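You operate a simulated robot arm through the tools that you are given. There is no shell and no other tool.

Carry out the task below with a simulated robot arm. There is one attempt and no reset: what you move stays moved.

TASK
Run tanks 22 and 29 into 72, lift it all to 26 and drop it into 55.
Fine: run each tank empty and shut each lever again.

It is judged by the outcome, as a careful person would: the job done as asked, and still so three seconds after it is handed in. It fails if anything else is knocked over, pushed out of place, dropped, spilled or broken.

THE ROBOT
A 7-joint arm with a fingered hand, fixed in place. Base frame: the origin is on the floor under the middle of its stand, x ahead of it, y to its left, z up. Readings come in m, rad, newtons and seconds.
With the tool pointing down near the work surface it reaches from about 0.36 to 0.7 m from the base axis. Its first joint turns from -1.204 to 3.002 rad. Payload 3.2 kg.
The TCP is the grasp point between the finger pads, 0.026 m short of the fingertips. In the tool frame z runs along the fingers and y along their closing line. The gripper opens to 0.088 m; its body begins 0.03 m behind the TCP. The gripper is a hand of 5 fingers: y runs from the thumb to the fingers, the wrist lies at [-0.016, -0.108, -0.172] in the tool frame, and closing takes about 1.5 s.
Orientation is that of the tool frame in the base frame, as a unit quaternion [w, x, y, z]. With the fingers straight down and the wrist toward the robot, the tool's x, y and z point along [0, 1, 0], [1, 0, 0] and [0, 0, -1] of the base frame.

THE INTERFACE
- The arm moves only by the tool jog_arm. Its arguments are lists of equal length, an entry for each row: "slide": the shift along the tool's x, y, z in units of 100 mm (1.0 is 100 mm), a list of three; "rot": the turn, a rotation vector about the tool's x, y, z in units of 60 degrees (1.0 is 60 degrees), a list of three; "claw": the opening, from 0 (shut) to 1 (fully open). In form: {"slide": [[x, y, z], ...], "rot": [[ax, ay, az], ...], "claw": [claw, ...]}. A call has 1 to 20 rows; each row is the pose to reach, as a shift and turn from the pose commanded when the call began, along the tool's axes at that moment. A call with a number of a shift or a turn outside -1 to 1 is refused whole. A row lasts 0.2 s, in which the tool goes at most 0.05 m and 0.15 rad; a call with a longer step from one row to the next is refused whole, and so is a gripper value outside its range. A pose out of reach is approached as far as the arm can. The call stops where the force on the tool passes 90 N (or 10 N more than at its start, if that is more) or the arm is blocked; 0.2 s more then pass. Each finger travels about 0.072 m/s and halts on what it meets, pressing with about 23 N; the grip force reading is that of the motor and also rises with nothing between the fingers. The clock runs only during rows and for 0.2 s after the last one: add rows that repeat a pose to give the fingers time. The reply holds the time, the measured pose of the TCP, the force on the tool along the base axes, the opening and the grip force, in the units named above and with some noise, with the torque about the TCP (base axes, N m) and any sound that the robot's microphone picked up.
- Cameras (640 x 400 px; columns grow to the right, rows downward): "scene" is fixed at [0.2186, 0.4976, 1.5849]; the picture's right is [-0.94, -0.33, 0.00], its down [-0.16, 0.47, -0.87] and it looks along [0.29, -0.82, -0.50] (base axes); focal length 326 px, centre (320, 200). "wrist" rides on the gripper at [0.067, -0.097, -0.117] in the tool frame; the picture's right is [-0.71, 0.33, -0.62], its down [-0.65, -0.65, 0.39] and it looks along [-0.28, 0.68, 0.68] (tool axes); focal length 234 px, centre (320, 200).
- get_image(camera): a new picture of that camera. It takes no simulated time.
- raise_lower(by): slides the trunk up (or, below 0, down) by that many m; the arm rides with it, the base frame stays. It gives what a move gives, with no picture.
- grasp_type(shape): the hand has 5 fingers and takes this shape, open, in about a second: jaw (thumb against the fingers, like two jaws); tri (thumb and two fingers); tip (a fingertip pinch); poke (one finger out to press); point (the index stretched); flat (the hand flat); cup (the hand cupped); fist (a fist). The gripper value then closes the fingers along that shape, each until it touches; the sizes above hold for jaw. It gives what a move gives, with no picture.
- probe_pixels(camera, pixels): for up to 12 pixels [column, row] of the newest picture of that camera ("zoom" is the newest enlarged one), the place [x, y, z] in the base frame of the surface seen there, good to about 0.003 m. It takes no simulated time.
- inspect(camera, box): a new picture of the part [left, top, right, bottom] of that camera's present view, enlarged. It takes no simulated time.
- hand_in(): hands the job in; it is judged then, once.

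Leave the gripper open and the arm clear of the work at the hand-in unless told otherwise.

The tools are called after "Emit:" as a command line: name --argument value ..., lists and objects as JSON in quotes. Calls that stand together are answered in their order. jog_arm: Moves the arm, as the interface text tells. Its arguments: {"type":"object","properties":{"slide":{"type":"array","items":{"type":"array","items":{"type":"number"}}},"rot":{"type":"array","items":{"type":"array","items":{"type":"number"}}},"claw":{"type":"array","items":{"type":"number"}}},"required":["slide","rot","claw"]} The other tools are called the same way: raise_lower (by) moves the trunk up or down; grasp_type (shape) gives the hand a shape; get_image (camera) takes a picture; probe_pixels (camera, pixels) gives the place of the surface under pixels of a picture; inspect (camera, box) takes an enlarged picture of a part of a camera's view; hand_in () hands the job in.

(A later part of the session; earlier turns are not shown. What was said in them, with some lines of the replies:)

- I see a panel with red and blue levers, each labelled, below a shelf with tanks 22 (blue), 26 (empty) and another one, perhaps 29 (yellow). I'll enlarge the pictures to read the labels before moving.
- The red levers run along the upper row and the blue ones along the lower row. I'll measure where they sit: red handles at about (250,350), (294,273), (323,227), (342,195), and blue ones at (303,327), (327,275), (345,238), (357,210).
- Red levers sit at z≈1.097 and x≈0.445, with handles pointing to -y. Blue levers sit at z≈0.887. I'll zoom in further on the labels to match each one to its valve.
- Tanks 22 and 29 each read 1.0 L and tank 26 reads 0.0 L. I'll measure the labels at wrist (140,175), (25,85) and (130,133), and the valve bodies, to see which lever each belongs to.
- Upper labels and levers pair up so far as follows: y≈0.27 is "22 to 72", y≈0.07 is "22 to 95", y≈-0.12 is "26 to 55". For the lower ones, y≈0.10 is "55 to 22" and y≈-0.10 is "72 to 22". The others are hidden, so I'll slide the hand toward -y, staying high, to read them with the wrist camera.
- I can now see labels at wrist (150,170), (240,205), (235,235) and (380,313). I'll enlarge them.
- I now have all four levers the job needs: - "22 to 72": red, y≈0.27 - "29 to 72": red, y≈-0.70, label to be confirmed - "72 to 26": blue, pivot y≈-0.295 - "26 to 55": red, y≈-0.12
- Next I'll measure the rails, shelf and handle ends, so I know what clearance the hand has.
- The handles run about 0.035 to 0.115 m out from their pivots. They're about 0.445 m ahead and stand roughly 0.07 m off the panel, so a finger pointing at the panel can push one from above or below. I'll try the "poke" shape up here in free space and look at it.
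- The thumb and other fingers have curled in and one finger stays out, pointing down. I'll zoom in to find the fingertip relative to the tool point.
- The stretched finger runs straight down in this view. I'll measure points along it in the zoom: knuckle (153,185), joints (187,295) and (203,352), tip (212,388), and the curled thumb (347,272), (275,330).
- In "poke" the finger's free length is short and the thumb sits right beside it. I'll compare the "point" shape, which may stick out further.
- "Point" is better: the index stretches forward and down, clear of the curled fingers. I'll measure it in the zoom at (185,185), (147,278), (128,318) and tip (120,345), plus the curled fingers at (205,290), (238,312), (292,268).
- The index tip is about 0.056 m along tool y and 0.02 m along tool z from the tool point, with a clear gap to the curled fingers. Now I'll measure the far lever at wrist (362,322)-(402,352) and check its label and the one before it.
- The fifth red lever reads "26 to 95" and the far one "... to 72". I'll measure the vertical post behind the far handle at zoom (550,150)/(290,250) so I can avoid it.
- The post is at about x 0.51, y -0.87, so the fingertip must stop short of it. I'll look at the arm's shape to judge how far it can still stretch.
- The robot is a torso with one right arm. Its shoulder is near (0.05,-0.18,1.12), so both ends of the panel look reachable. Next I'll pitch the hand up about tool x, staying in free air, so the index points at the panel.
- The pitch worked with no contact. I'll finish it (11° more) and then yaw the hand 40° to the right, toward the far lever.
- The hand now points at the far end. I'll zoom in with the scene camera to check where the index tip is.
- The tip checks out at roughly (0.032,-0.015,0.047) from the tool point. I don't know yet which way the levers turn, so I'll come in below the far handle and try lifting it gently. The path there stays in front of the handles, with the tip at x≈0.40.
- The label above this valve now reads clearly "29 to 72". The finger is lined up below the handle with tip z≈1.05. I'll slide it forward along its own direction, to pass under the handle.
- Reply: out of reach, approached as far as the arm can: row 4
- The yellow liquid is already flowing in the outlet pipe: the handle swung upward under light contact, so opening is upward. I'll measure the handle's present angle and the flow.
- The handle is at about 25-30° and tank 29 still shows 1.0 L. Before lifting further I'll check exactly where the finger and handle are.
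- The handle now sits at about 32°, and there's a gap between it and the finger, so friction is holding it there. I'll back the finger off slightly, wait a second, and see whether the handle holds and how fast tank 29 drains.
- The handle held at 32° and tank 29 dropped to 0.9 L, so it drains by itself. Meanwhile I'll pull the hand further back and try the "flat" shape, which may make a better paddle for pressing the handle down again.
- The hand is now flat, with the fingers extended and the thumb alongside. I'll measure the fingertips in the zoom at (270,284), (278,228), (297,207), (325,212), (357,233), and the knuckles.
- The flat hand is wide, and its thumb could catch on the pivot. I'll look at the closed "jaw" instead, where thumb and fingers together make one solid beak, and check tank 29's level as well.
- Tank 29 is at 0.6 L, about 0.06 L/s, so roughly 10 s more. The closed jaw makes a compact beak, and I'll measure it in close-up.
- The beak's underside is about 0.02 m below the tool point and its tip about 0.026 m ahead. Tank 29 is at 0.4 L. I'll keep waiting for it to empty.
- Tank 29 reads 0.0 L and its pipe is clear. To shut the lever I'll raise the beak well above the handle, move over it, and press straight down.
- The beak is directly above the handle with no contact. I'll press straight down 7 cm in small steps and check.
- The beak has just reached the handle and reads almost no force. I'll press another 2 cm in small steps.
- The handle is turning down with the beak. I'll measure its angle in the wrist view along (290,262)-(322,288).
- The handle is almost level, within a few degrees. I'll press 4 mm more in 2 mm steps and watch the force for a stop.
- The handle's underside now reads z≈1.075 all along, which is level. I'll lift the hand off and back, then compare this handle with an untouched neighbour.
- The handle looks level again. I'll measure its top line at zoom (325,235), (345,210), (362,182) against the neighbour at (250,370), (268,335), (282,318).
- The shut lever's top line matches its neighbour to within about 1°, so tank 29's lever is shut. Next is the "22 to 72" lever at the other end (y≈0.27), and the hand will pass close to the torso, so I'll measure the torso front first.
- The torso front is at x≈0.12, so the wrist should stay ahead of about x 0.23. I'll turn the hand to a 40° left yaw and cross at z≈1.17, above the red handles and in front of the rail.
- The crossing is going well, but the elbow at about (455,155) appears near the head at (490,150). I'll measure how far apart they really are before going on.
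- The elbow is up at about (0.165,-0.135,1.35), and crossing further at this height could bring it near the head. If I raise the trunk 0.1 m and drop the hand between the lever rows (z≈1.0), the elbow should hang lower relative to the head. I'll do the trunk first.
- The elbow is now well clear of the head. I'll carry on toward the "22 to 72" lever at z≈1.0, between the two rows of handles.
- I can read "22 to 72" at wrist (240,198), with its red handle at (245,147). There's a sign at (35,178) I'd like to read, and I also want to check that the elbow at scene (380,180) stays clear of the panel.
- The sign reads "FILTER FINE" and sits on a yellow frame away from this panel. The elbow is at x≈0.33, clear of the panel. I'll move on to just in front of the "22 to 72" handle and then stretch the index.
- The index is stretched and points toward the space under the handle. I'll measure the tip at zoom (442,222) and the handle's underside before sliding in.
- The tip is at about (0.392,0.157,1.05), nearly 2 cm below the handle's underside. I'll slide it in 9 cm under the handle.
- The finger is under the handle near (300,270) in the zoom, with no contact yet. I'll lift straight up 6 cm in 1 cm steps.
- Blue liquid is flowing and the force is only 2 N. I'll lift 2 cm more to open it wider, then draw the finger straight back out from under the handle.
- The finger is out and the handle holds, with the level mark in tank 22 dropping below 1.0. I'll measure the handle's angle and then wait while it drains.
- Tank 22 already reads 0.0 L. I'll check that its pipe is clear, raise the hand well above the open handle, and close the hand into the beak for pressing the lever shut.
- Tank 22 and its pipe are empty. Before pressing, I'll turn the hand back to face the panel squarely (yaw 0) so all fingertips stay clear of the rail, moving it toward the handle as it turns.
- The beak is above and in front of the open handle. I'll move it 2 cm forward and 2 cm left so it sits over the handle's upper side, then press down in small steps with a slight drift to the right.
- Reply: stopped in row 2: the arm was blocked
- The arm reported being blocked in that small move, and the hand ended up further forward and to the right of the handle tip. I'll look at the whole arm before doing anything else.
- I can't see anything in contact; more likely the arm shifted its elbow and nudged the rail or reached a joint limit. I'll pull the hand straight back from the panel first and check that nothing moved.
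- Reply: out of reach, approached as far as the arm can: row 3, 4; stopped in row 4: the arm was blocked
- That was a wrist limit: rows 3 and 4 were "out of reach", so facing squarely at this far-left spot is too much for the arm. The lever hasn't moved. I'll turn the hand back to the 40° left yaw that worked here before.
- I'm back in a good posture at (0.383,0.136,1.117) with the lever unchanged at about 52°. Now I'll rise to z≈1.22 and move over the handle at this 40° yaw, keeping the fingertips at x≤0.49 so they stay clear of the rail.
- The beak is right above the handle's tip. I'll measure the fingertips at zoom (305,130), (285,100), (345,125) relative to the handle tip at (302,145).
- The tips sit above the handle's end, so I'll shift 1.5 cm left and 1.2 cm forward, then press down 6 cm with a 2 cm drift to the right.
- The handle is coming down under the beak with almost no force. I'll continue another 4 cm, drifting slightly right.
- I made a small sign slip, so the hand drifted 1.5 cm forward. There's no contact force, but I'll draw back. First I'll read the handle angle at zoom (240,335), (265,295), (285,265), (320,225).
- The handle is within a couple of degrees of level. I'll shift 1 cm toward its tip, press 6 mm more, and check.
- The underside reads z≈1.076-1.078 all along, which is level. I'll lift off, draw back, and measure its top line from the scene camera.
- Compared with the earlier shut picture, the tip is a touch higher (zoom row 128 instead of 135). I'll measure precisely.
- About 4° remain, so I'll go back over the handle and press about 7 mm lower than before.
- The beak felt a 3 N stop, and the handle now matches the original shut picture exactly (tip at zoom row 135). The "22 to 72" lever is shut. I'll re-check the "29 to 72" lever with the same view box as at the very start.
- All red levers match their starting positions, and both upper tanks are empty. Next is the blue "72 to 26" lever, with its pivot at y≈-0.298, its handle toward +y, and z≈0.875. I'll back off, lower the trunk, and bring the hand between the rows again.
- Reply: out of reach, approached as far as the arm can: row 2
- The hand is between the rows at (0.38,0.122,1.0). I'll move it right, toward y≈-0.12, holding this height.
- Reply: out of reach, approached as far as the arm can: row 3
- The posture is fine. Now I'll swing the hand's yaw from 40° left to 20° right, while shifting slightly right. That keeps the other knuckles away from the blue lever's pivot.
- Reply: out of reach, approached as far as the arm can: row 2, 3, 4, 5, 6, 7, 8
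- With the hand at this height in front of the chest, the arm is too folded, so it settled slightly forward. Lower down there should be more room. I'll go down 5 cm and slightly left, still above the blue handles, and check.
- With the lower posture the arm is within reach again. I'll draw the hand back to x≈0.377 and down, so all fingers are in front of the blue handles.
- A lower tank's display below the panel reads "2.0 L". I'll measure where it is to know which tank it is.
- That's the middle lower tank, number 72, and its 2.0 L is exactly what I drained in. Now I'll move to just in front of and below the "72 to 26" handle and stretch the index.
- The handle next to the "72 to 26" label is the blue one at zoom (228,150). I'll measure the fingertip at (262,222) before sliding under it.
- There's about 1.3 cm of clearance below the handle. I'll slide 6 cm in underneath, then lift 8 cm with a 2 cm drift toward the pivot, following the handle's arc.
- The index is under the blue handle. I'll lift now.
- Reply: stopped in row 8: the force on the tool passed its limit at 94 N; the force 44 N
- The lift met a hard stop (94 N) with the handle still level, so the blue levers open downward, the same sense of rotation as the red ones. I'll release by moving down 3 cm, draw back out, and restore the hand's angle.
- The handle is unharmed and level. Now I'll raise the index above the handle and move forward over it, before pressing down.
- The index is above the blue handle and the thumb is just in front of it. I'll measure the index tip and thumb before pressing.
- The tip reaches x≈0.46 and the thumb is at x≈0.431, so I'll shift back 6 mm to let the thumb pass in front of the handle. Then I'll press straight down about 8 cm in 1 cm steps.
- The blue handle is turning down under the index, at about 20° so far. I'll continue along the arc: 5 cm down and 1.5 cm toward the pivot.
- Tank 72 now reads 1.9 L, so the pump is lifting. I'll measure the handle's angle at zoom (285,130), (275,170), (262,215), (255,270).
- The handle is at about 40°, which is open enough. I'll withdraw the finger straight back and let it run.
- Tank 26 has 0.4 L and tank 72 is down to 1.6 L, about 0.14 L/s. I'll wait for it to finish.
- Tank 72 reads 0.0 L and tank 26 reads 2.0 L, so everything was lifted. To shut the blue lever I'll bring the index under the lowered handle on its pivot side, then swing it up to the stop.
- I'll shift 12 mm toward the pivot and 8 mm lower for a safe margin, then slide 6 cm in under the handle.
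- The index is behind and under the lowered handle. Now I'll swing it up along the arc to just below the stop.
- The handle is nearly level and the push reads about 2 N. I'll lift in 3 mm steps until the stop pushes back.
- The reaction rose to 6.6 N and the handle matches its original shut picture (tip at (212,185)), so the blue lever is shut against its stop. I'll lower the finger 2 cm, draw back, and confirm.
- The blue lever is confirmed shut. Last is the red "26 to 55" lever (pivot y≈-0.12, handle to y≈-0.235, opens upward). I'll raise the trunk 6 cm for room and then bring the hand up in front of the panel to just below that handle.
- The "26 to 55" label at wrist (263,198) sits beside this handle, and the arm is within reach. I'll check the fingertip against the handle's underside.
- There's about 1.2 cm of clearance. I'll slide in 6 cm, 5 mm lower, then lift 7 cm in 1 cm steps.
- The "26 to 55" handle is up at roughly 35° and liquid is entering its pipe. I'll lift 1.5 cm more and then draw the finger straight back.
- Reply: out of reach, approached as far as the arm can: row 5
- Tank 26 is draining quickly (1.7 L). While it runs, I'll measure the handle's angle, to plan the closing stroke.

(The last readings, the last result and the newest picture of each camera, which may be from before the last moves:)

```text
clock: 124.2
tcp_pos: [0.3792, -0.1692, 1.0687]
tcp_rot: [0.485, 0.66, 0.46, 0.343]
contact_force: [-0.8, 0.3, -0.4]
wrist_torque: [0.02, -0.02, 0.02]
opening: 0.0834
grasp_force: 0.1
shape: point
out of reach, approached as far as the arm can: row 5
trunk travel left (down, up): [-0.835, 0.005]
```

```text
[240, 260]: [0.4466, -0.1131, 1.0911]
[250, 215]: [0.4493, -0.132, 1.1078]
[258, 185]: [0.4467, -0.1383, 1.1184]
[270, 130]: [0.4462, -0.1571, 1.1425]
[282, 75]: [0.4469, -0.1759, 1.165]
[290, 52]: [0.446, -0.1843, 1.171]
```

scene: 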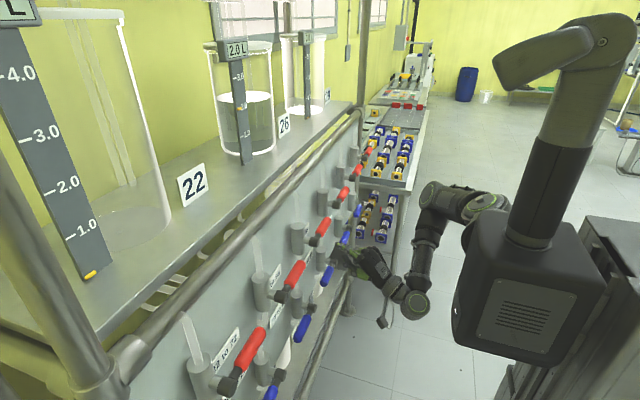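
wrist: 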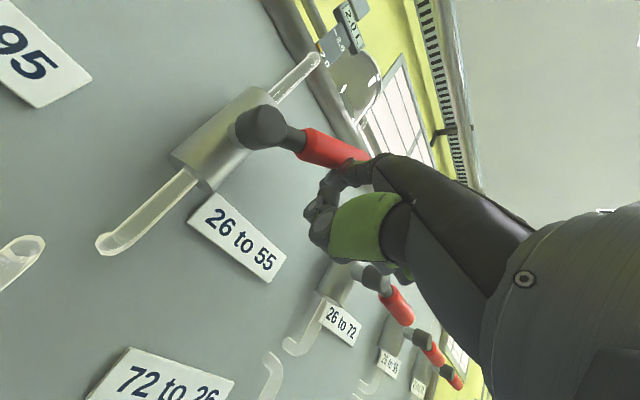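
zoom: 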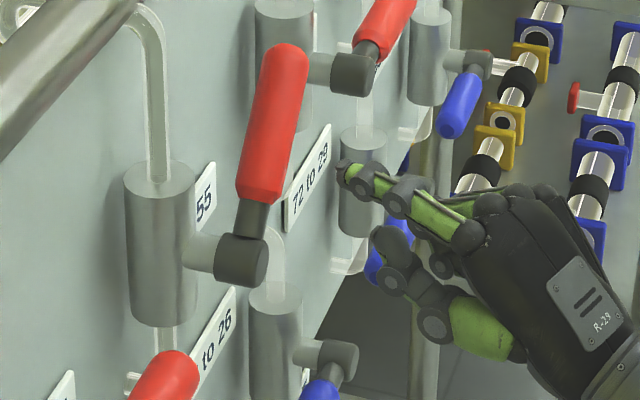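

The handle is at about 50°. While it drains I'll turn the hand a further 20° to the right (yaw -40°). That keeps the wrist at a workable distance from the shoulder for the closing stroke.

Emit:
jog_arm --slide '[[0.06, 0.003, 0.01], [0.115, 0.007, 0.02], [0.17, 0.01, 0.03], [0.23, 0.013, 0.038]]' --rot '[[0, -0.079, 0.027], [0, -0.158, 0.055], [0, -0.236, 0.082], [0, -0.315, 0.109]]' --claw '[0, 0, 0, 0]'

Emit:
get_image --camera "scene"

Emit:
inspect --camera "scene" --box '[200, 30, 340, 180]'

```text
clock: 125.2
tcp_pos: [0.3908, -0.1486, 1.0697]
tcp_rot: [0.534, 0.733, 0.336, 0.255]
contact_force: [0.3, 0.1, -0.1]
wrist_torque: [0.02, -0.01, -0.04]
opening: 0.0836
grasp_force: 0.1
shape: point
trunk travel left (down, up): [-0.835, 0.005]
```

```text
taken
```

scene: 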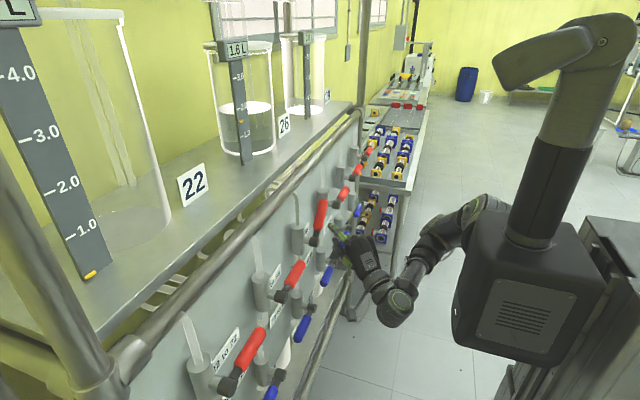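

```text
2.67 times, centred on (270, 105) of scene
```

zoom: 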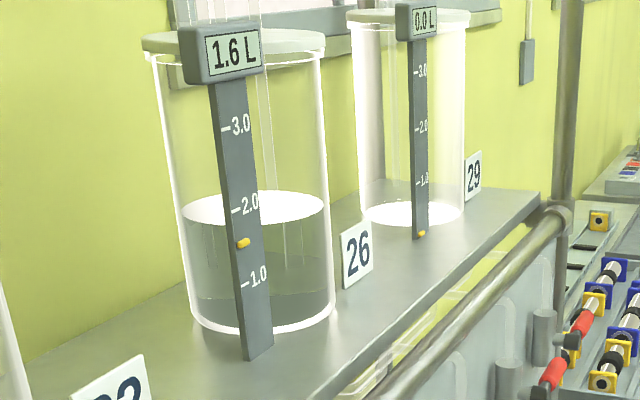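

No reach trouble at this yaw, and tank 26 is at 1.6 L. I'll raise the hand to the level needed for closing, staying in front of the handle, then wait for the tank to empty.

Emit:
jog_arm --slide '[[0.018, 0.176, -0.104], [0.035, 0.352, -0.208], [0.053, 0.528, -0.313]]' --rot '[[0, 0, 0], [0, 0, 0], [0, 0, 0]]' --claw '[0, 0, 0]'

Emit:
jog_arm --slide '[[0, 0, 0], [0, 0, 0], [0, 0, 0], [0, 0, 0], [0, 0, 0], [0, 0, 0], [0, 0, 0], [0, 0, 0], [0, 0, 0], [0, 0, 0], [0, 0, 0], [0, 0, 0], [0, 0, 0], [0, 0, 0], [0, 0, 0], [0, 0, 0], [0, 0, 0], [0, 0, 0], [0, 0, 0], [0, 0, 0]]' --rot '[[0, 0, 0], [0, 0, 0], [0, 0, 0], [0, 0, 0], [0, 0, 0], [0, 0, 0], [0, 0, 0], [0, 0, 0], [0, 0, 0], [0, 0, 0], [0, 0, 0], [0, 0, 0], [0, 0, 0], [0, 0, 0], [0, 0, 0], [0, 0, 0], [0, 0, 0], [0, 0, 0], [0, 0, 0], [0, 0, 0]]' --claw '[0, 0, 0, 0, 0, 0, 0, 0, 0, 0, 0, 0, 0, 0, 0, 0, 0, 0, 0, 0]'

Emit:
jog_arm --slide '[[0, 0, 0], [0, 0, 0], [0, 0, 0], [0, 0, 0], [0, 0, 0], [0, 0, 0], [0, 0, 0], [0, 0, 0], [0, 0, 0], [0, 0, 0], [0, 0, 0], [0, 0, 0], [0, 0, 0], [0, 0, 0], [0, 0, 0], [0, 0, 0], [0, 0, 0], [0, 0, 0], [0, 0, 0], [0, 0, 0]]' --rot '[[0, 0, 0], [0, 0, 0], [0, 0, 0], [0, 0, 0], [0, 0, 0], [0, 0, 0], [0, 0, 0], [0, 0, 0], [0, 0, 0], [0, 0, 0], [0, 0, 0], [0, 0, 0], [0, 0, 0], [0, 0, 0], [0, 0, 0], [0, 0, 0], [0, 0, 0], [0, 0, 0], [0, 0, 0], [0, 0, 0]]' --claw '[0, 0, 0, 0, 0, 0, 0, 0, 0, 0, 0, 0, 0, 0, 0, 0, 0, 0, 0, 0]'

Emit:
inspect --camera "scene" --box '[200, 30, 340, 180]'

Emit:
inspect --camera "scene" --box '[290, 180, 370, 260]'

Emit:
get_image --camera "wrist"

```text
clock: 126.0
tcp_pos: [0.3845, -0.1355, 1.1282]
tcp_rot: [0.533, 0.733, 0.336, 0.255]
contact_force: [0.1, -0.1, 0.5]
wrist_torque: [0.01, 0.01, 0.01]
opening: 0.0834
grasp_force: 0.2
shape: point
trunk travel left (down, up): [-0.835, 0.005]
```

```text
clock: 130.2
tcp_pos: [0.3836, -0.137, 1.1285]
tcp_rot: [0.533, 0.733, 0.337, 0.257]
contact_force: [-0.2, -1.5, 0.7]
wrist_torque: [0.0, -0.03, -0.01]
opening: 0.0835
grasp_force: 0.1
shape: point
trunk travel left (down, up): [-0.835, 0.005]
```

```text
clock: 134.4
tcp_pos: [0.3843, -0.135, 1.1279]
tcp_rot: [0.533, 0.732, 0.336, 0.256]
contact_force: [0.1, -0.5, -0.2]
wrist_torque: [0.0, 0.03, 0.0]
opening: 0.0835
grasp_force: 0.1
shape: point
trunk travel left (down, up): [-0.835, 0.005]
```

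```text
2.67 times, centred on (270, 105) of scene
```

zoom: 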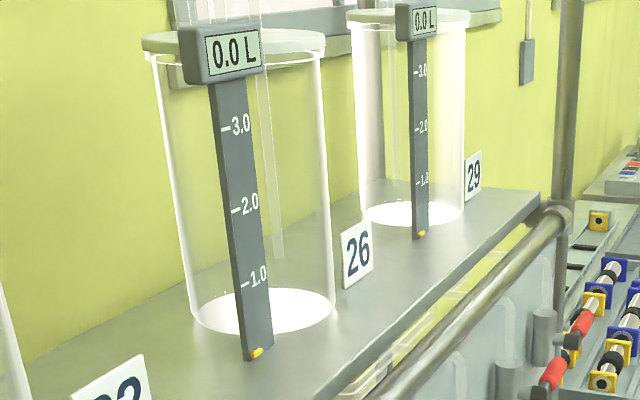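

```text
5.00 times, centred on (330, 220) of scene
```

zoom: 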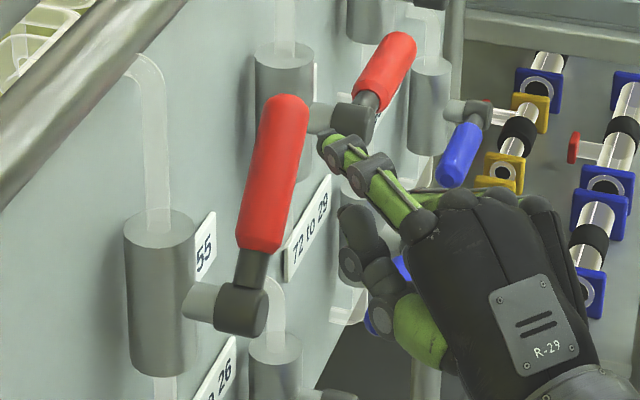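

```text
taken
```

wrist: 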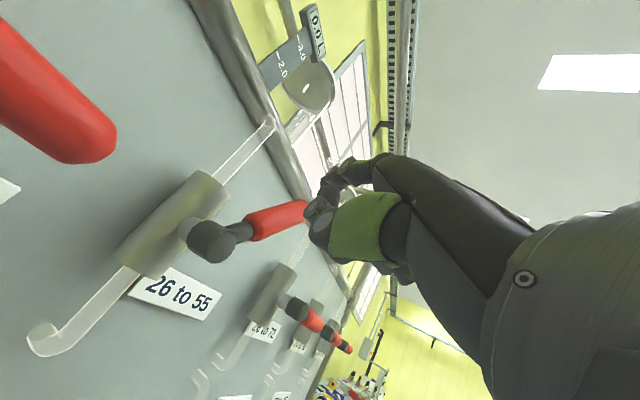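

Tank 26 reads 0.0 L and the pipe is clear. Now to shut this lever: I'll measure the fingertip, then move it forward so the index lies above the handle on its pivot side.

Emit:
probe_pixels --camera "zoom" --pixels '[[326, 140], [340, 152], [370, 172], [350, 215], [300, 110], [290, 150], [265, 240], [350, 265]]'

Emit:
jog_arm --slide '[[0.084, 0.033, 0.094], [0.167, 0.065, 0.189], [0.251, 0.098, 0.283]]' --rot '[[0, 0, 0], [0, 0, 0], [0, 0, 0]]' --claw '[0, 0, 0]'

Emit:
inspect --camera "scene" --box '[290, 180, 370, 260]'

```text
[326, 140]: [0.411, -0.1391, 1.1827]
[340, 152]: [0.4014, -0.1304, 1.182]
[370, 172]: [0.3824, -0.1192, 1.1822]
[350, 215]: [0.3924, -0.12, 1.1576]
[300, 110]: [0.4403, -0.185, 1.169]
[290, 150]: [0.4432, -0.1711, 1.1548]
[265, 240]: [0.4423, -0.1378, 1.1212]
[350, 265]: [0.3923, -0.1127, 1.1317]
```

```text
clock: 135.2
tcp_pos: [0.4239, -0.1359, 1.1288]
tcp_rot: [0.532, 0.732, 0.338, 0.258]
contact_force: [-0.9, 0.6, -0.5]
wrist_torque: [0.0, 0.01, -0.01]
opening: 0.0835
grasp_force: 0.0
shape: point
trunk travel left (down, up): [-0.835, 0.005]
```

```text
5.00 times, centred on (330, 220) of scene
```

zoom: 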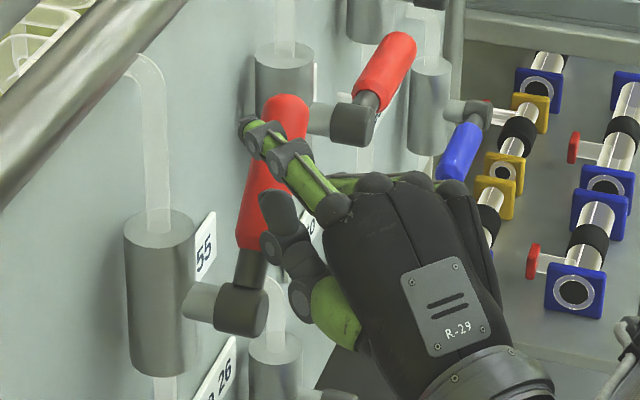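

The index is now on the near (+y) side of the raised handle with no contact. I'll measure it, then follow the arc down to level.

Emit:
probe_pixels --camera "zoom" --pixels '[[246, 128], [265, 135], [295, 155], [272, 210], [285, 110], [262, 200], [250, 265]]'

Emit:
jog_arm --slide '[[-0.02, -0.094, 0.05], [-0.038, -0.188, 0.099], [-0.107, -0.232, 0.175], [-0.176, -0.277, 0.25], [-0.245, -0.321, 0.328]]' --rot '[[0, 0, 0], [0, 0, 0], [0, 0, 0], [0, 0, 0], [0, 0, 0]]' --claw '[0, 0, 0, 0, 0]'

Emit:
inspect --camera "scene" --box '[290, 180, 370, 260]'

Emit:
get_image --camera "wrist"

```text
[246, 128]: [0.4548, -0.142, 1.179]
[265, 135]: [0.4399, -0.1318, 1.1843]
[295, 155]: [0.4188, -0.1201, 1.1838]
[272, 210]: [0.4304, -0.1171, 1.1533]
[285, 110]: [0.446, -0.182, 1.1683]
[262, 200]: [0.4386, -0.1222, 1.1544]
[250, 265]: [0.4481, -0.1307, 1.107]
```

```text
clock: 136.4
tcp_pos: [0.4213, -0.1684, 1.0895]
tcp_rot: [0.532, 0.732, 0.338, 0.258]
contact_force: [-1.6, -0.5, 1.4]
wrist_torque: [0.0, -0.02, 0.04]
opening: 0.0001
grasp_force: 0.1
shape: point
trunk travel left (down, up): [-0.835, 0.005]
```

```text
5.00 times, centred on (330, 220) of scene
```

zoom: 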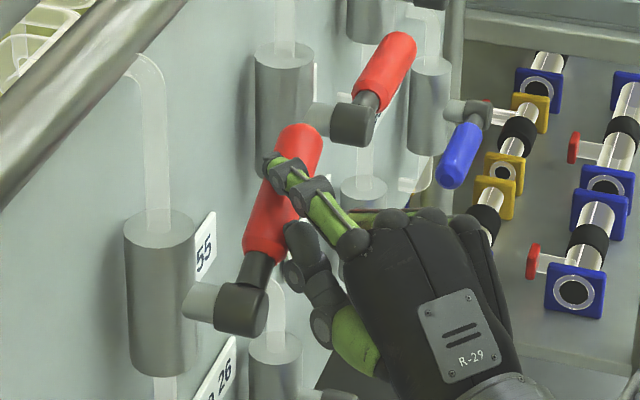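

```text
taken
```

wrist: 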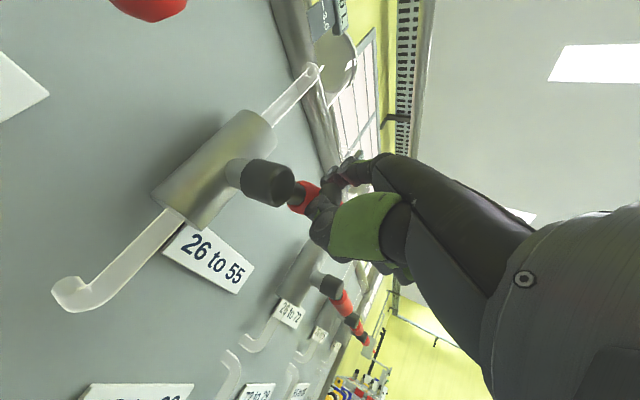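

The handle is following down, now about 30°. I'll continue the arc 3 cm lower and 1.6 cm outward.

Emit:
jog_arm --slide '[[-0.041, -0.083, 0.065], [-0.082, -0.167, 0.13], [-0.123, -0.25, 0.195]]' --rot '[[0, 0, 0], [0, 0, 0], [0, 0, 0]]' --claw '[0, 0, 0]'

Emit:
inspect --camera "scene" --box '[290, 190, 370, 270]'

Emit:
get_image --camera "wrist"

```text
clock: 137.2
tcp_pos: [0.4212, -0.1847, 1.0578]
tcp_rot: [0.533, 0.732, 0.336, 0.257]
contact_force: [-4.6, 0.8, 2.2]
wrist_torque: [0.01, -0.2, 0.1]
opening: 0.0
grasp_force: 0.1
shape: point
trunk travel left (down, up): [-0.835, 0.005]
```

```text
5.00 times, centred on (330, 230) of scene
```

zoom: 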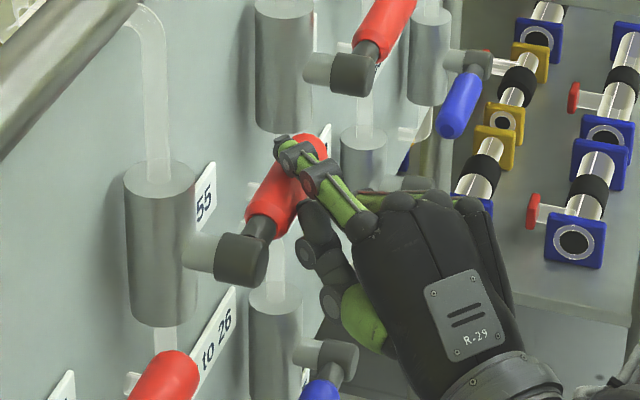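

```text
taken
```

wrist: 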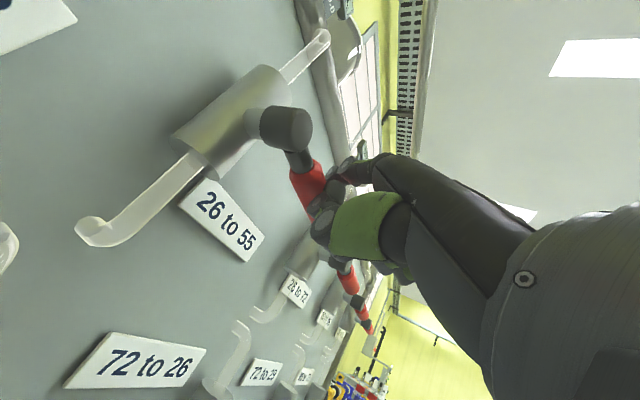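

The handle looks nearly level, with a light 2-5 N contact. I'll measure its line at zoom (245,235), (265,205), (280,180).

Emit:
probe_pixels --camera "zoom" --pixels '[[240, 255], [262, 215], [270, 200], [278, 185], [312, 140], [318, 148], [285, 200]]'

Emit:
probe_pixels --camera "wrist" --pixels '[[282, 130], [297, 160], [303, 180], [310, 200], [300, 192], [315, 175]]'

```text
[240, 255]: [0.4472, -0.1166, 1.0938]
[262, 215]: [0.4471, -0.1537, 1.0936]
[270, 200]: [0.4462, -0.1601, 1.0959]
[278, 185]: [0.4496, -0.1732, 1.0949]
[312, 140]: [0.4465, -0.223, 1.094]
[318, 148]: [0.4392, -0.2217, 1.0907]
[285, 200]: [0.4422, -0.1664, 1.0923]
```

```text
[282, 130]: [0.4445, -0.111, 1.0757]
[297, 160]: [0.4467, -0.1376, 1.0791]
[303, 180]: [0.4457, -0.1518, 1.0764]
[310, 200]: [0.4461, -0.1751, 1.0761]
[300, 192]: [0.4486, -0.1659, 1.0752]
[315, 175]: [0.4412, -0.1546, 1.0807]
```

The handle's top reads z≈1.094-1.096 along its length, so it's level. I'll lift the finger off, draw it back, and check from a clear view.

Emit:
jog_arm --slide '[[0, 0.12, -0.045], [0, 0.25, -0.09], [0, 0.38, -0.13], [-0.08, 0.35, -0.23], [-0.17, 0.31, -0.33], [-0.25, 0.28, -0.42]]' --rot '[[0, 0, 0], [0, 0, 0], [0, 0, 0], [0, 0, 0], [0, 0, 0], [0, 0, 0]]' --claw '[0, 0, 0, 0, 0, 0]'

Emit:
inspect --camera "scene" --box '[290, 190, 370, 270]'

Emit:
get_image --camera "wrist"

```text
clock: 138.6
tcp_pos: [0.3814, -0.1845, 1.0976]
tcp_rot: [0.533, 0.732, 0.336, 0.257]
contact_force: [0.1, -0.4, -0.1]
wrist_torque: [0.0, 0.03, -0.03]
opening: 0.0002
grasp_force: 0.0
shape: point
trunk travel left (down, up): [-0.835, 0.005]
```

```text
5.00 times, centred on (330, 230) of scene
```

zoom: 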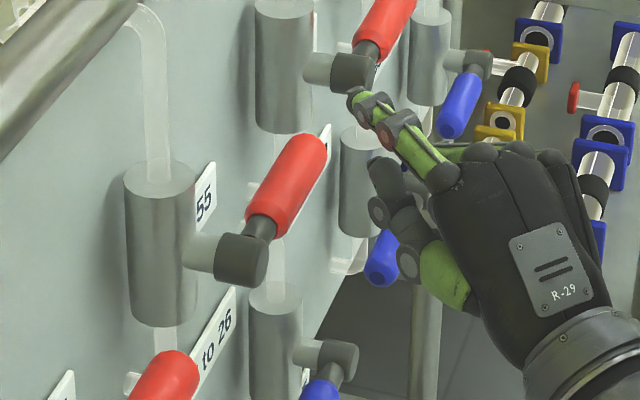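

```text
taken
```

wrist: 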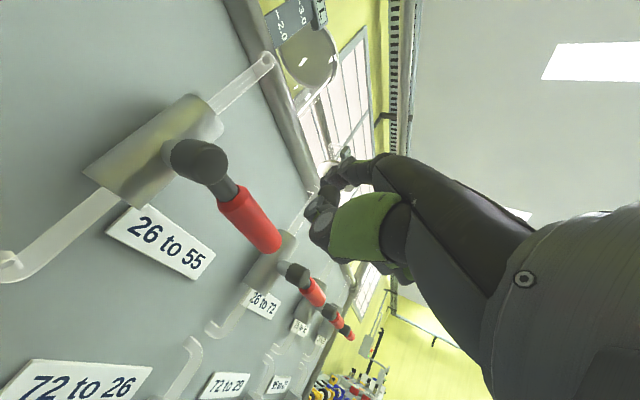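

The "26 to 55" handle matches its original position, so all four levers are shut. I'll check the displays and look at the lower tanks from the scene camera.

Emit:
get_image --camera "scene"

Emit:
inspect --camera "scene" --box '[250, 290, 350, 400]'

Emit:
inspect --camera "scene" --box '[0, 0, 200, 290]'

```text
taken
```

scene: 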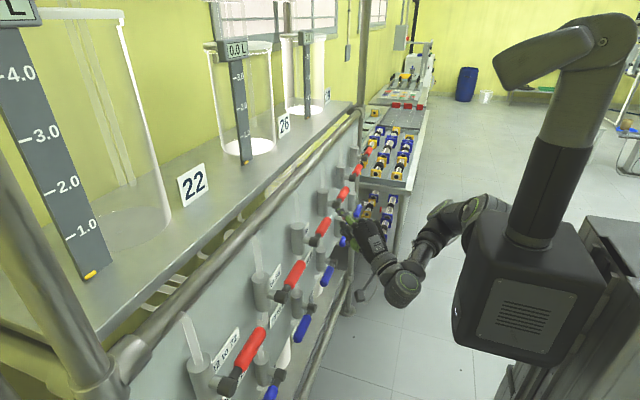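

```text
3.64 times, centred on (300, 345) of scene
```

zoom: 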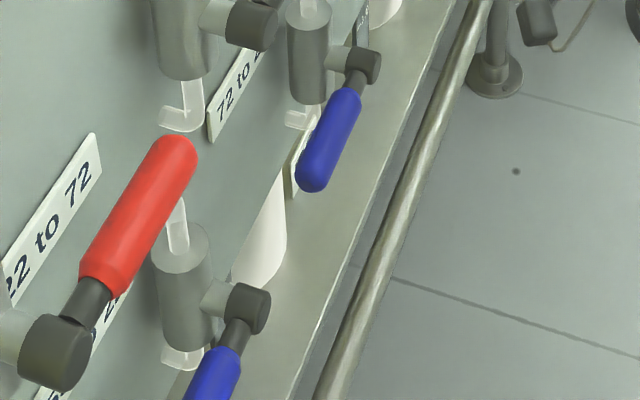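

```text
1.38 times, centred on (100, 145) of scene
```

zoom: 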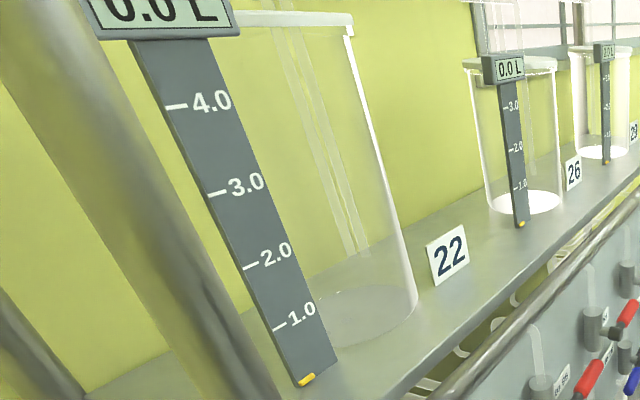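

Tanks 22, 26 and 29 all read 0.0 L. Now I'll move the hand clear to the right, then angle the wrist camera under the panel to confirm that tank 55 holds the 2 L.

Emit:
jog_arm --slide '[[-0.266, -0.013, 0.218], [-0.532, -0.027, 0.435], [-0.798, -0.04, 0.653]]' --rot '[[0, 0, 0], [0, 0, 0], [0, 0, 0]]' --claw '[0, 0, 0]'

Emit:
jog_arm --slide '[[-0.266, -0.013, 0.218], [-0.532, -0.027, 0.435], [-0.798, -0.04, 0.653]]' --rot '[[0, 0, 0], [0, 0, 0], [0, 0, 0]]' --claw '[0, 0, 0]'

Emit:
jog_arm --slide '[[0, 0, -0.05], [0, 0, -0.1], [0, 0, -0.15], [0, 0, -0.2], [0, 0, -0.2], [0, 0, -0.2], [0, 0, -0.2], [0, 0, -0.2]]' --rot '[[0.125, 0, 0], [0.25, 0, 0], [0.375, 0, 0], [0.5, 0, 0], [0.625, 0, 0], [0.75, 0, 0], [0.875, 0, 0], [1.0, 0, 0]]' --claw '[0, 0, 0, 0, 0, 0, 0, 0]'

Emit:
get_image --camera "scene"

Emit:
get_image --camera "wrist"

```text
clock: 139.4
tcp_pos: [0.3808, -0.2889, 1.0691]
tcp_rot: [0.532, 0.733, 0.337, 0.258]
contact_force: [0.1, 0.3, -0.1]
wrist_torque: [0.04, 0.01, 0.02]
opening: 0.0
grasp_force: 0.1
shape: point
trunk travel left (down, up): [-0.835, 0.005]
```

```text
clock: 140.2
tcp_pos: [0.3727, -0.3889, 1.048]
tcp_rot: [0.532, 0.733, 0.336, 0.257]
contact_force: [-0.1, -1.2, 0.5]
wrist_torque: [-0.05, -0.01, 0.02]
opening: 0.0
grasp_force: 0.0
shape: point
trunk travel left (down, up): [-0.835, 0.005]
```

```text
clock: 142.0
tcp_pos: [0.3698, -0.3776, 1.0533]
tcp_rot: [0.094, 0.901, 0.421, 0.053]
contact_force: [-0.7, 0.5, 0.3]
wrist_torque: [0.02, -0.02, -0.02]
opening: 0.0001
grasp_force: 0.0
shape: point
out of reach, approached as far as the arm can: row 3, 4, 5, 6, 7, 8
trunk travel left (down, up): [-0.835, 0.005]
```

```text
taken
```

scene: 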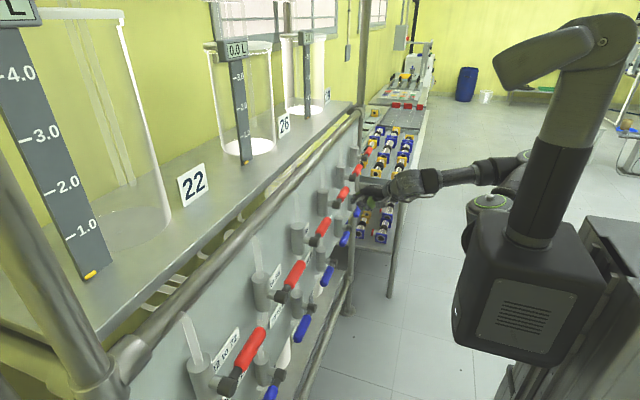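

```text
taken
```

wrist: 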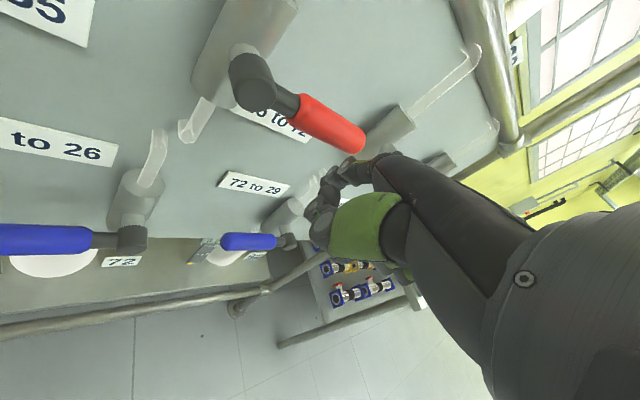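

The hand is clear of the levers. I'll move it a little further back and right, then lower the trunk so the camera can look beneath the panel.

Emit:
jog_arm --slide '[[-0.22, 0.05, 0.01], [-0.44, 0.1, 0.015], [-0.653, 0.153, 0.023]]' --rot '[[0, 0, 0], [0, 0, 0], [0, 0, 0]]' --claw '[0, 0, 0]'

Emit:
raise_lower --by -0.3

Emit:
get_image --camera "scene"

Emit:
get_image --camera "wrist"

```text
clock: 142.8
tcp_pos: [0.3378, -0.4362, 1.0536]
tcp_rot: [0.096, 0.901, 0.42, 0.054]
contact_force: [0.3, -0.1, 0.9]
wrist_torque: [-0.03, 0.05, 0.0]
opening: 0.0003
grasp_force: 0.1
shape: point
trunk travel left (down, up): [-0.835, 0.005]
```

```text
clock: 145.8
tcp_pos: [0.3377, -0.4371, 0.7529]
tcp_rot: [0.095, 0.901, 0.42, 0.054]
contact_force: [0.6, 0.7, -0.9]
wrist_torque: [-0.01, 0.02, 0.0]
opening: 0.0001
grasp_force: 0.1
shape: point
trunk travel left (down, up): [-0.535, 0.305]
```

```text
taken
```

scene: 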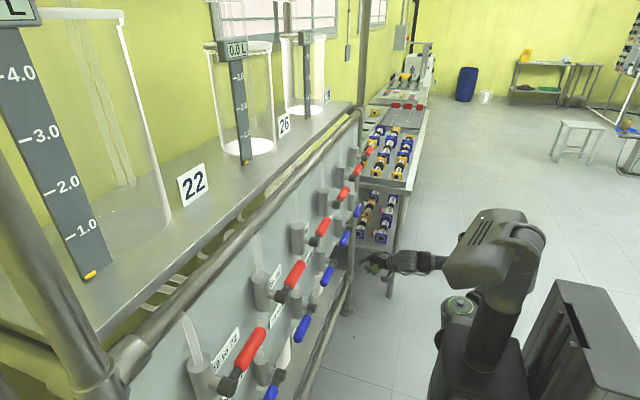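

```text
taken
```

wrist: 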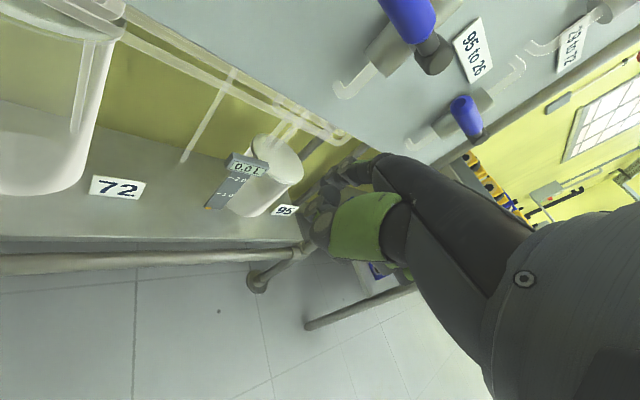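

I can see tank 72 empty and tank 95 at 0.0 L. I'll turn the hand 60° to the left to bring tank 55 into view.

Emit:
jog_arm --slide '[[0, 0, 0], [0, 0, 0], [0, 0, 0], [0, 0, 0], [0, 0, 0], [0, 0, 0], [0, 0, 0], [0, 0, 0]]' --rot '[[0.002, 0.027, -0.122], [0.004, 0.053, -0.244], [0.006, 0.08, -0.367], [0.008, 0.107, -0.489], [0.01, 0.134, -0.611], [0.012, 0.16, -0.733], [0.014, 0.187, -0.856], [0.016, 0.214, -0.978]]' --claw '[0, 0, 0, 0, 0, 0, 0, 0]'

Emit:
get_image --camera "wrist"

Emit:
get_image --camera "scene"

```text
clock: 147.6
tcp_pos: [0.3392, -0.4363, 0.7532]
tcp_rot: [0.081, 0.782, 0.613, 0.074]
contact_force: [-0.5, -1.1, 0.4]
wrist_torque: [-0.04, 0.0, -0.03]
opening: 0.0001
grasp_force: 0.0
shape: point
out of reach, approached as far as the arm can: row 4, 5, 6, 7, 8
trunk travel left (down, up): [-0.535, 0.305]
```

```text
taken
```

wrist: 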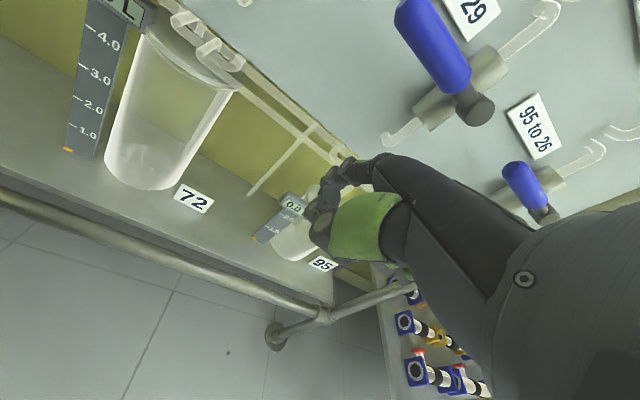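

```text
taken
```

scene: 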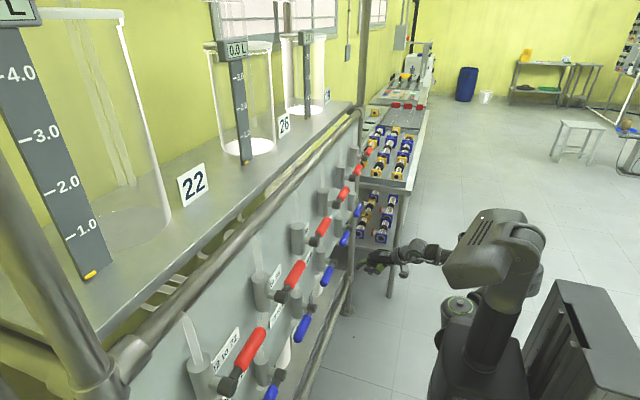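

Tank 72's gauge is at the bottom, so it's empty. I'll slide the hand left, below the blue levers, until tank 55 comes into view.

Emit:
jog_arm --slide '[[0.32, 0.1, 0], [0.64, 0.2, 0], [0.96, 0.3, 0]]' --rot '[[0, 0, 0], [0, 0, 0], [0, 0, 0]]' --claw '[0, 0, 0]'

Emit:
get_image --camera "wrist"

```text
clock: 148.4
tcp_pos: [0.393, -0.3506, 0.7604]
tcp_rot: [0.081, 0.783, 0.613, 0.072]
contact_force: [0.3, 0.5, -0.9]
wrist_torque: [0.04, -0.01, 0.0]
opening: 0.0
grasp_force: 0.1
shape: point
trunk travel left (down, up): [-0.535, 0.305]
```

```text
taken
```

wrist: 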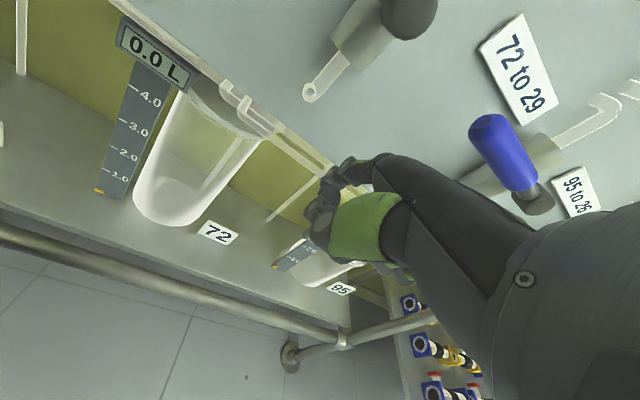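

Tank 72's display reads 0.0 L, and tank 55 is just outside the left edge. I'll lower the hand 15 cm to get more room, then shift left to read tank 55.

Emit:
jog_arm --slide '[[0, -0.05, 0.24], [0, -0.11, 0.49], [0, -0.163, 0.731]]' --rot '[[0, 0, 0], [0, 0, 0], [0, 0, 0]]' --claw '[0, 0, 0]'

Emit:
jog_arm --slide '[[0.3, -0.08, 0.2], [0.6, -0.2, 0.4], [0.95, -0.35, 0.6]]' --rot '[[0, 0, 0], [0, 0, 0], [0, 0, 0]]' --claw '[0, 0, 0]'

Emit:
get_image --camera "wrist"

```text
clock: 149.2
tcp_pos: [0.3907, -0.3504, 0.6845]
tcp_rot: [0.081, 0.782, 0.614, 0.074]
contact_force: [0.2, 0.5, 0.0]
wrist_torque: [-0.03, -0.04, -0.02]
opening: 0.0
grasp_force: 0.0
shape: point
trunk travel left (down, up): [-0.535, 0.305]
```

```text
clock: 150.0
tcp_pos: [0.3944, -0.2539, 0.622]
tcp_rot: [0.082, 0.782, 0.613, 0.073]
contact_force: [-0.1, -0.6, 0.5]
wrist_torque: [-0.03, 0.02, -0.01]
opening: 0.0
grasp_force: 0.1
shape: point
trunk travel left (down, up): [-0.535, 0.305]
```

```text
taken
```

wrist: 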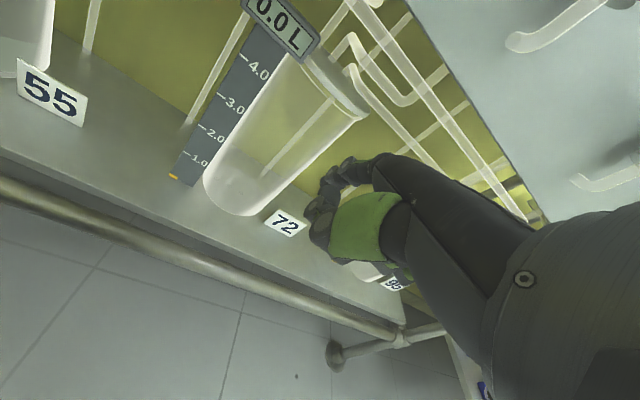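

Tank 55's label and edge are visible at the upper left. I'll shift 9 cm further left and turn 20° left.

Emit:
jog_arm --slide '[[0.3, -0.1, 0.1], [0.6, -0.2, 0.2], [0.9, -0.25, 0.3]]' --rot '[[0.002, 0.024, -0.108], [0.004, 0.048, -0.217], [0.005, 0.072, -0.325]]' --claw '[0, 0, 0]'

Emit:
get_image --camera "wrist"

Emit:
get_image --camera "scene"

```text
clock: 150.8
tcp_pos: [0.3974, -0.1594, 0.5889]
tcp_rot: [0.068, 0.664, 0.74, 0.085]
contact_force: [0.9, 0.8, -0.6]
wrist_torque: [-0.01, -0.01, 0.02]
opening: 0.0002
grasp_force: 0.0
shape: point
trunk travel left (down, up): [-0.535, 0.305]
```

```text
taken
```

wrist: 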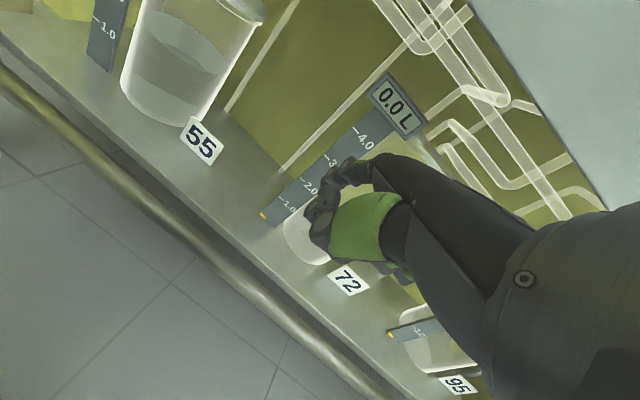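

```text
taken
```

scene: 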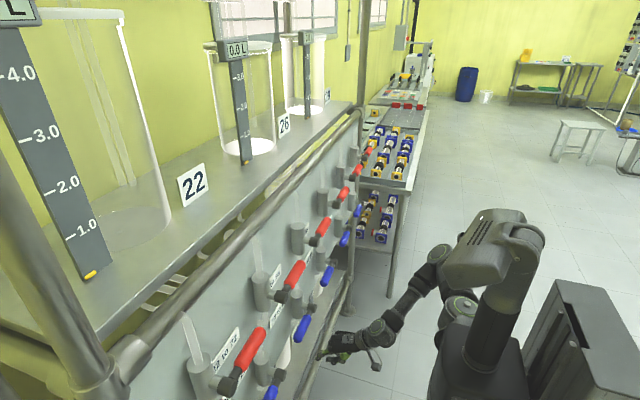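

Tank 55 is in view with mixed liquid in it. I'll zoom in on its level.

Emit:
inspect --camera "wrist" --box '[60, 0, 300, 170]'

```text
2.35 times, centred on (180, 85) of wrist
```

zoom: 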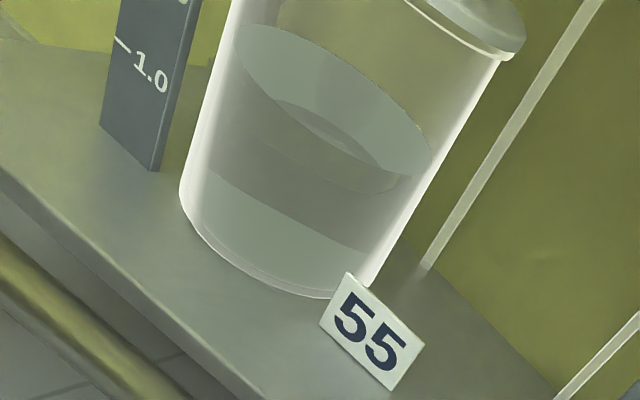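

Tank 55 holds the mix and the other tanks are empty. I'll move the hand back out to the right, clear of everything, and then open it.

Emit:
jog_arm --slide '[[-0.3, -0.05, 0], [-0.6, -0.1, 0], [-0.96, -0.15, 0]]' --rot '[[0, 0, 0], [0, 0, 0], [0, 0, 0]]' --claw '[0, 0, 0]'

Emit:
jog_arm --slide '[[-0.3, -0.12, 0], [-0.6, -0.25, 0], [-0.96, -0.4, 0]]' --rot '[[0, 0, 0], [0, 0, 0], [0, 0, 0]]' --claw '[0, 0, 0]'

Emit:
grasp_type --shape "jaw"

Emit:
jog_arm --slide '[[0, 0, 0], [0, 0, 0], [0, 0, 0], [0, 0, 0], [0, 0, 0]]' --rot '[[0, 0, 0], [0, 0, 0], [0, 0, 0], [0, 0, 0], [0, 0, 0]]' --claw '[1, 1, 1, 1, 1]'

Emit:
get_image --camera "scene"

Emit:
get_image --camera "wrist"

Emit:
inspect --camera "scene" --box '[180, 220, 380, 400]'

Emit:
inspect --camera "scene" --box '[280, 120, 440, 250]'

```text
clock: 151.6
tcp_pos: [0.3916, -0.2586, 0.5849]
tcp_rot: [0.068, 0.663, 0.74, 0.086]
contact_force: [0.3, 0.0, 1.3]
wrist_torque: [0.03, -0.01, -0.02]
opening: 0.0001
grasp_force: 0.0
shape: point
trunk travel left (down, up): [-0.535, 0.305]
```

```text
clock: 152.4
tcp_pos: [0.3662, -0.3563, 0.5739]
tcp_rot: [0.068, 0.664, 0.74, 0.087]
contact_force: [0.0, -0.1, -0.7]
wrist_torque: [0.04, 0.04, -0.02]
opening: 0.0
grasp_force: 0.0
shape: point
trunk travel left (down, up): [-0.535, 0.305]
```

```text
clock: 153.3
tcp_pos: [0.3668, -0.3561, 0.5746]
tcp_rot: [0.067, 0.664, 0.74, 0.086]
contact_force: [0.6, -0.7, -0.2]
wrist_torque: [0.0, 0.04, 0.01]
opening: 0.0881
grasp_force: 0.0
shape: jaw
trunk travel left (down, up): [-0.535, 0.305]
```

```text
clock: 154.5
tcp_pos: [0.3658, -0.3573, 0.5739]
tcp_rot: [0.067, 0.664, 0.74, 0.086]
contact_force: [0.8, 0.6, -0.4]
wrist_torque: [0.01, -0.04, -0.01]
opening: 0.0881
grasp_force: 0.0
shape: jaw
trunk travel left (down, up): [-0.535, 0.305]
```

```text
taken
```

scene: 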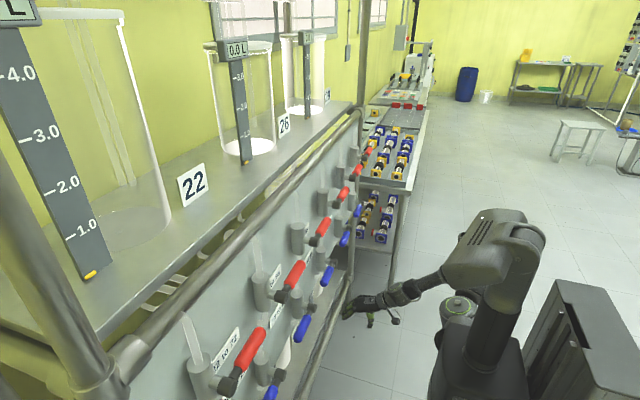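

```text
taken
```

wrist: 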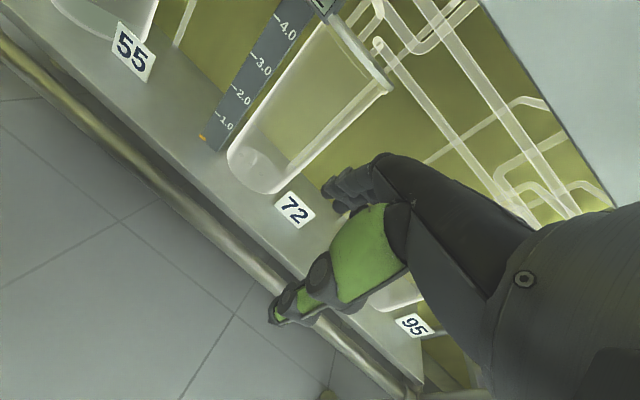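

```text
2.22 times, centred on (280, 310) of scene
```

zoom: 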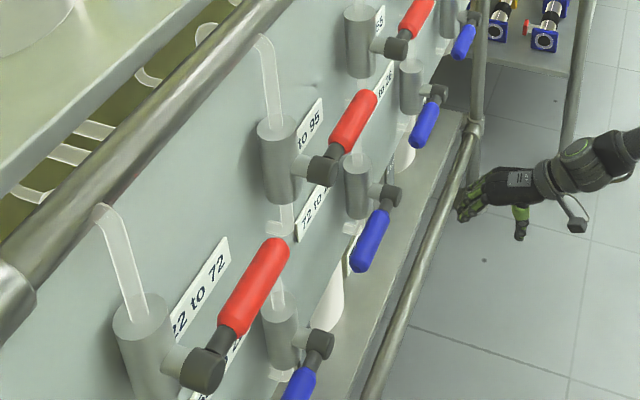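

```text
3.08 times, centred on (360, 185) of scene
```

zoom: 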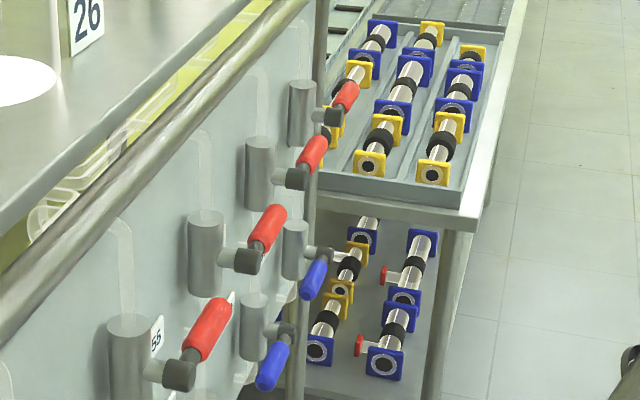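

All levers, red and blue, look the same as in the very first pictures. Tanks 22, 29, 72 and 26 are empty, tank 55 holds the mix, and the open hand is clear of the panel. I'm handing the job in.

Emit:
hand_in

```text
The job is handed in.
```

The job is done and handed in: the 2.0 L from tanks 22 and 29 went through 72 and 26, and is now in tank 55. I handed it in with the hand open and clear of the panel; nothing was spilled or knocked out of place.

- **Tanks:** 22, 29, 72 and 26 all read 0.0 L at the end. I could see the mixed liquid in tank 55, but I couldn't get its display into view, so I didn't read its exact level.
- **Levers:** I opened and shut "22 to 72", "29 to 72", "72 to 26" and "26 to 55", one at a time. All four look the same as in the starting pictures; I didn't use any of the others.

- **Force stop:** I first pushed the blue "72 to 26" lever the wrong way, up instead of down. It stopped at 94 N and didn't move.
- **Blocked move:** While I was shutting "22 to 72", the arm was blocked twice near its reach limit. I changed the approach, and the lever didn't move.
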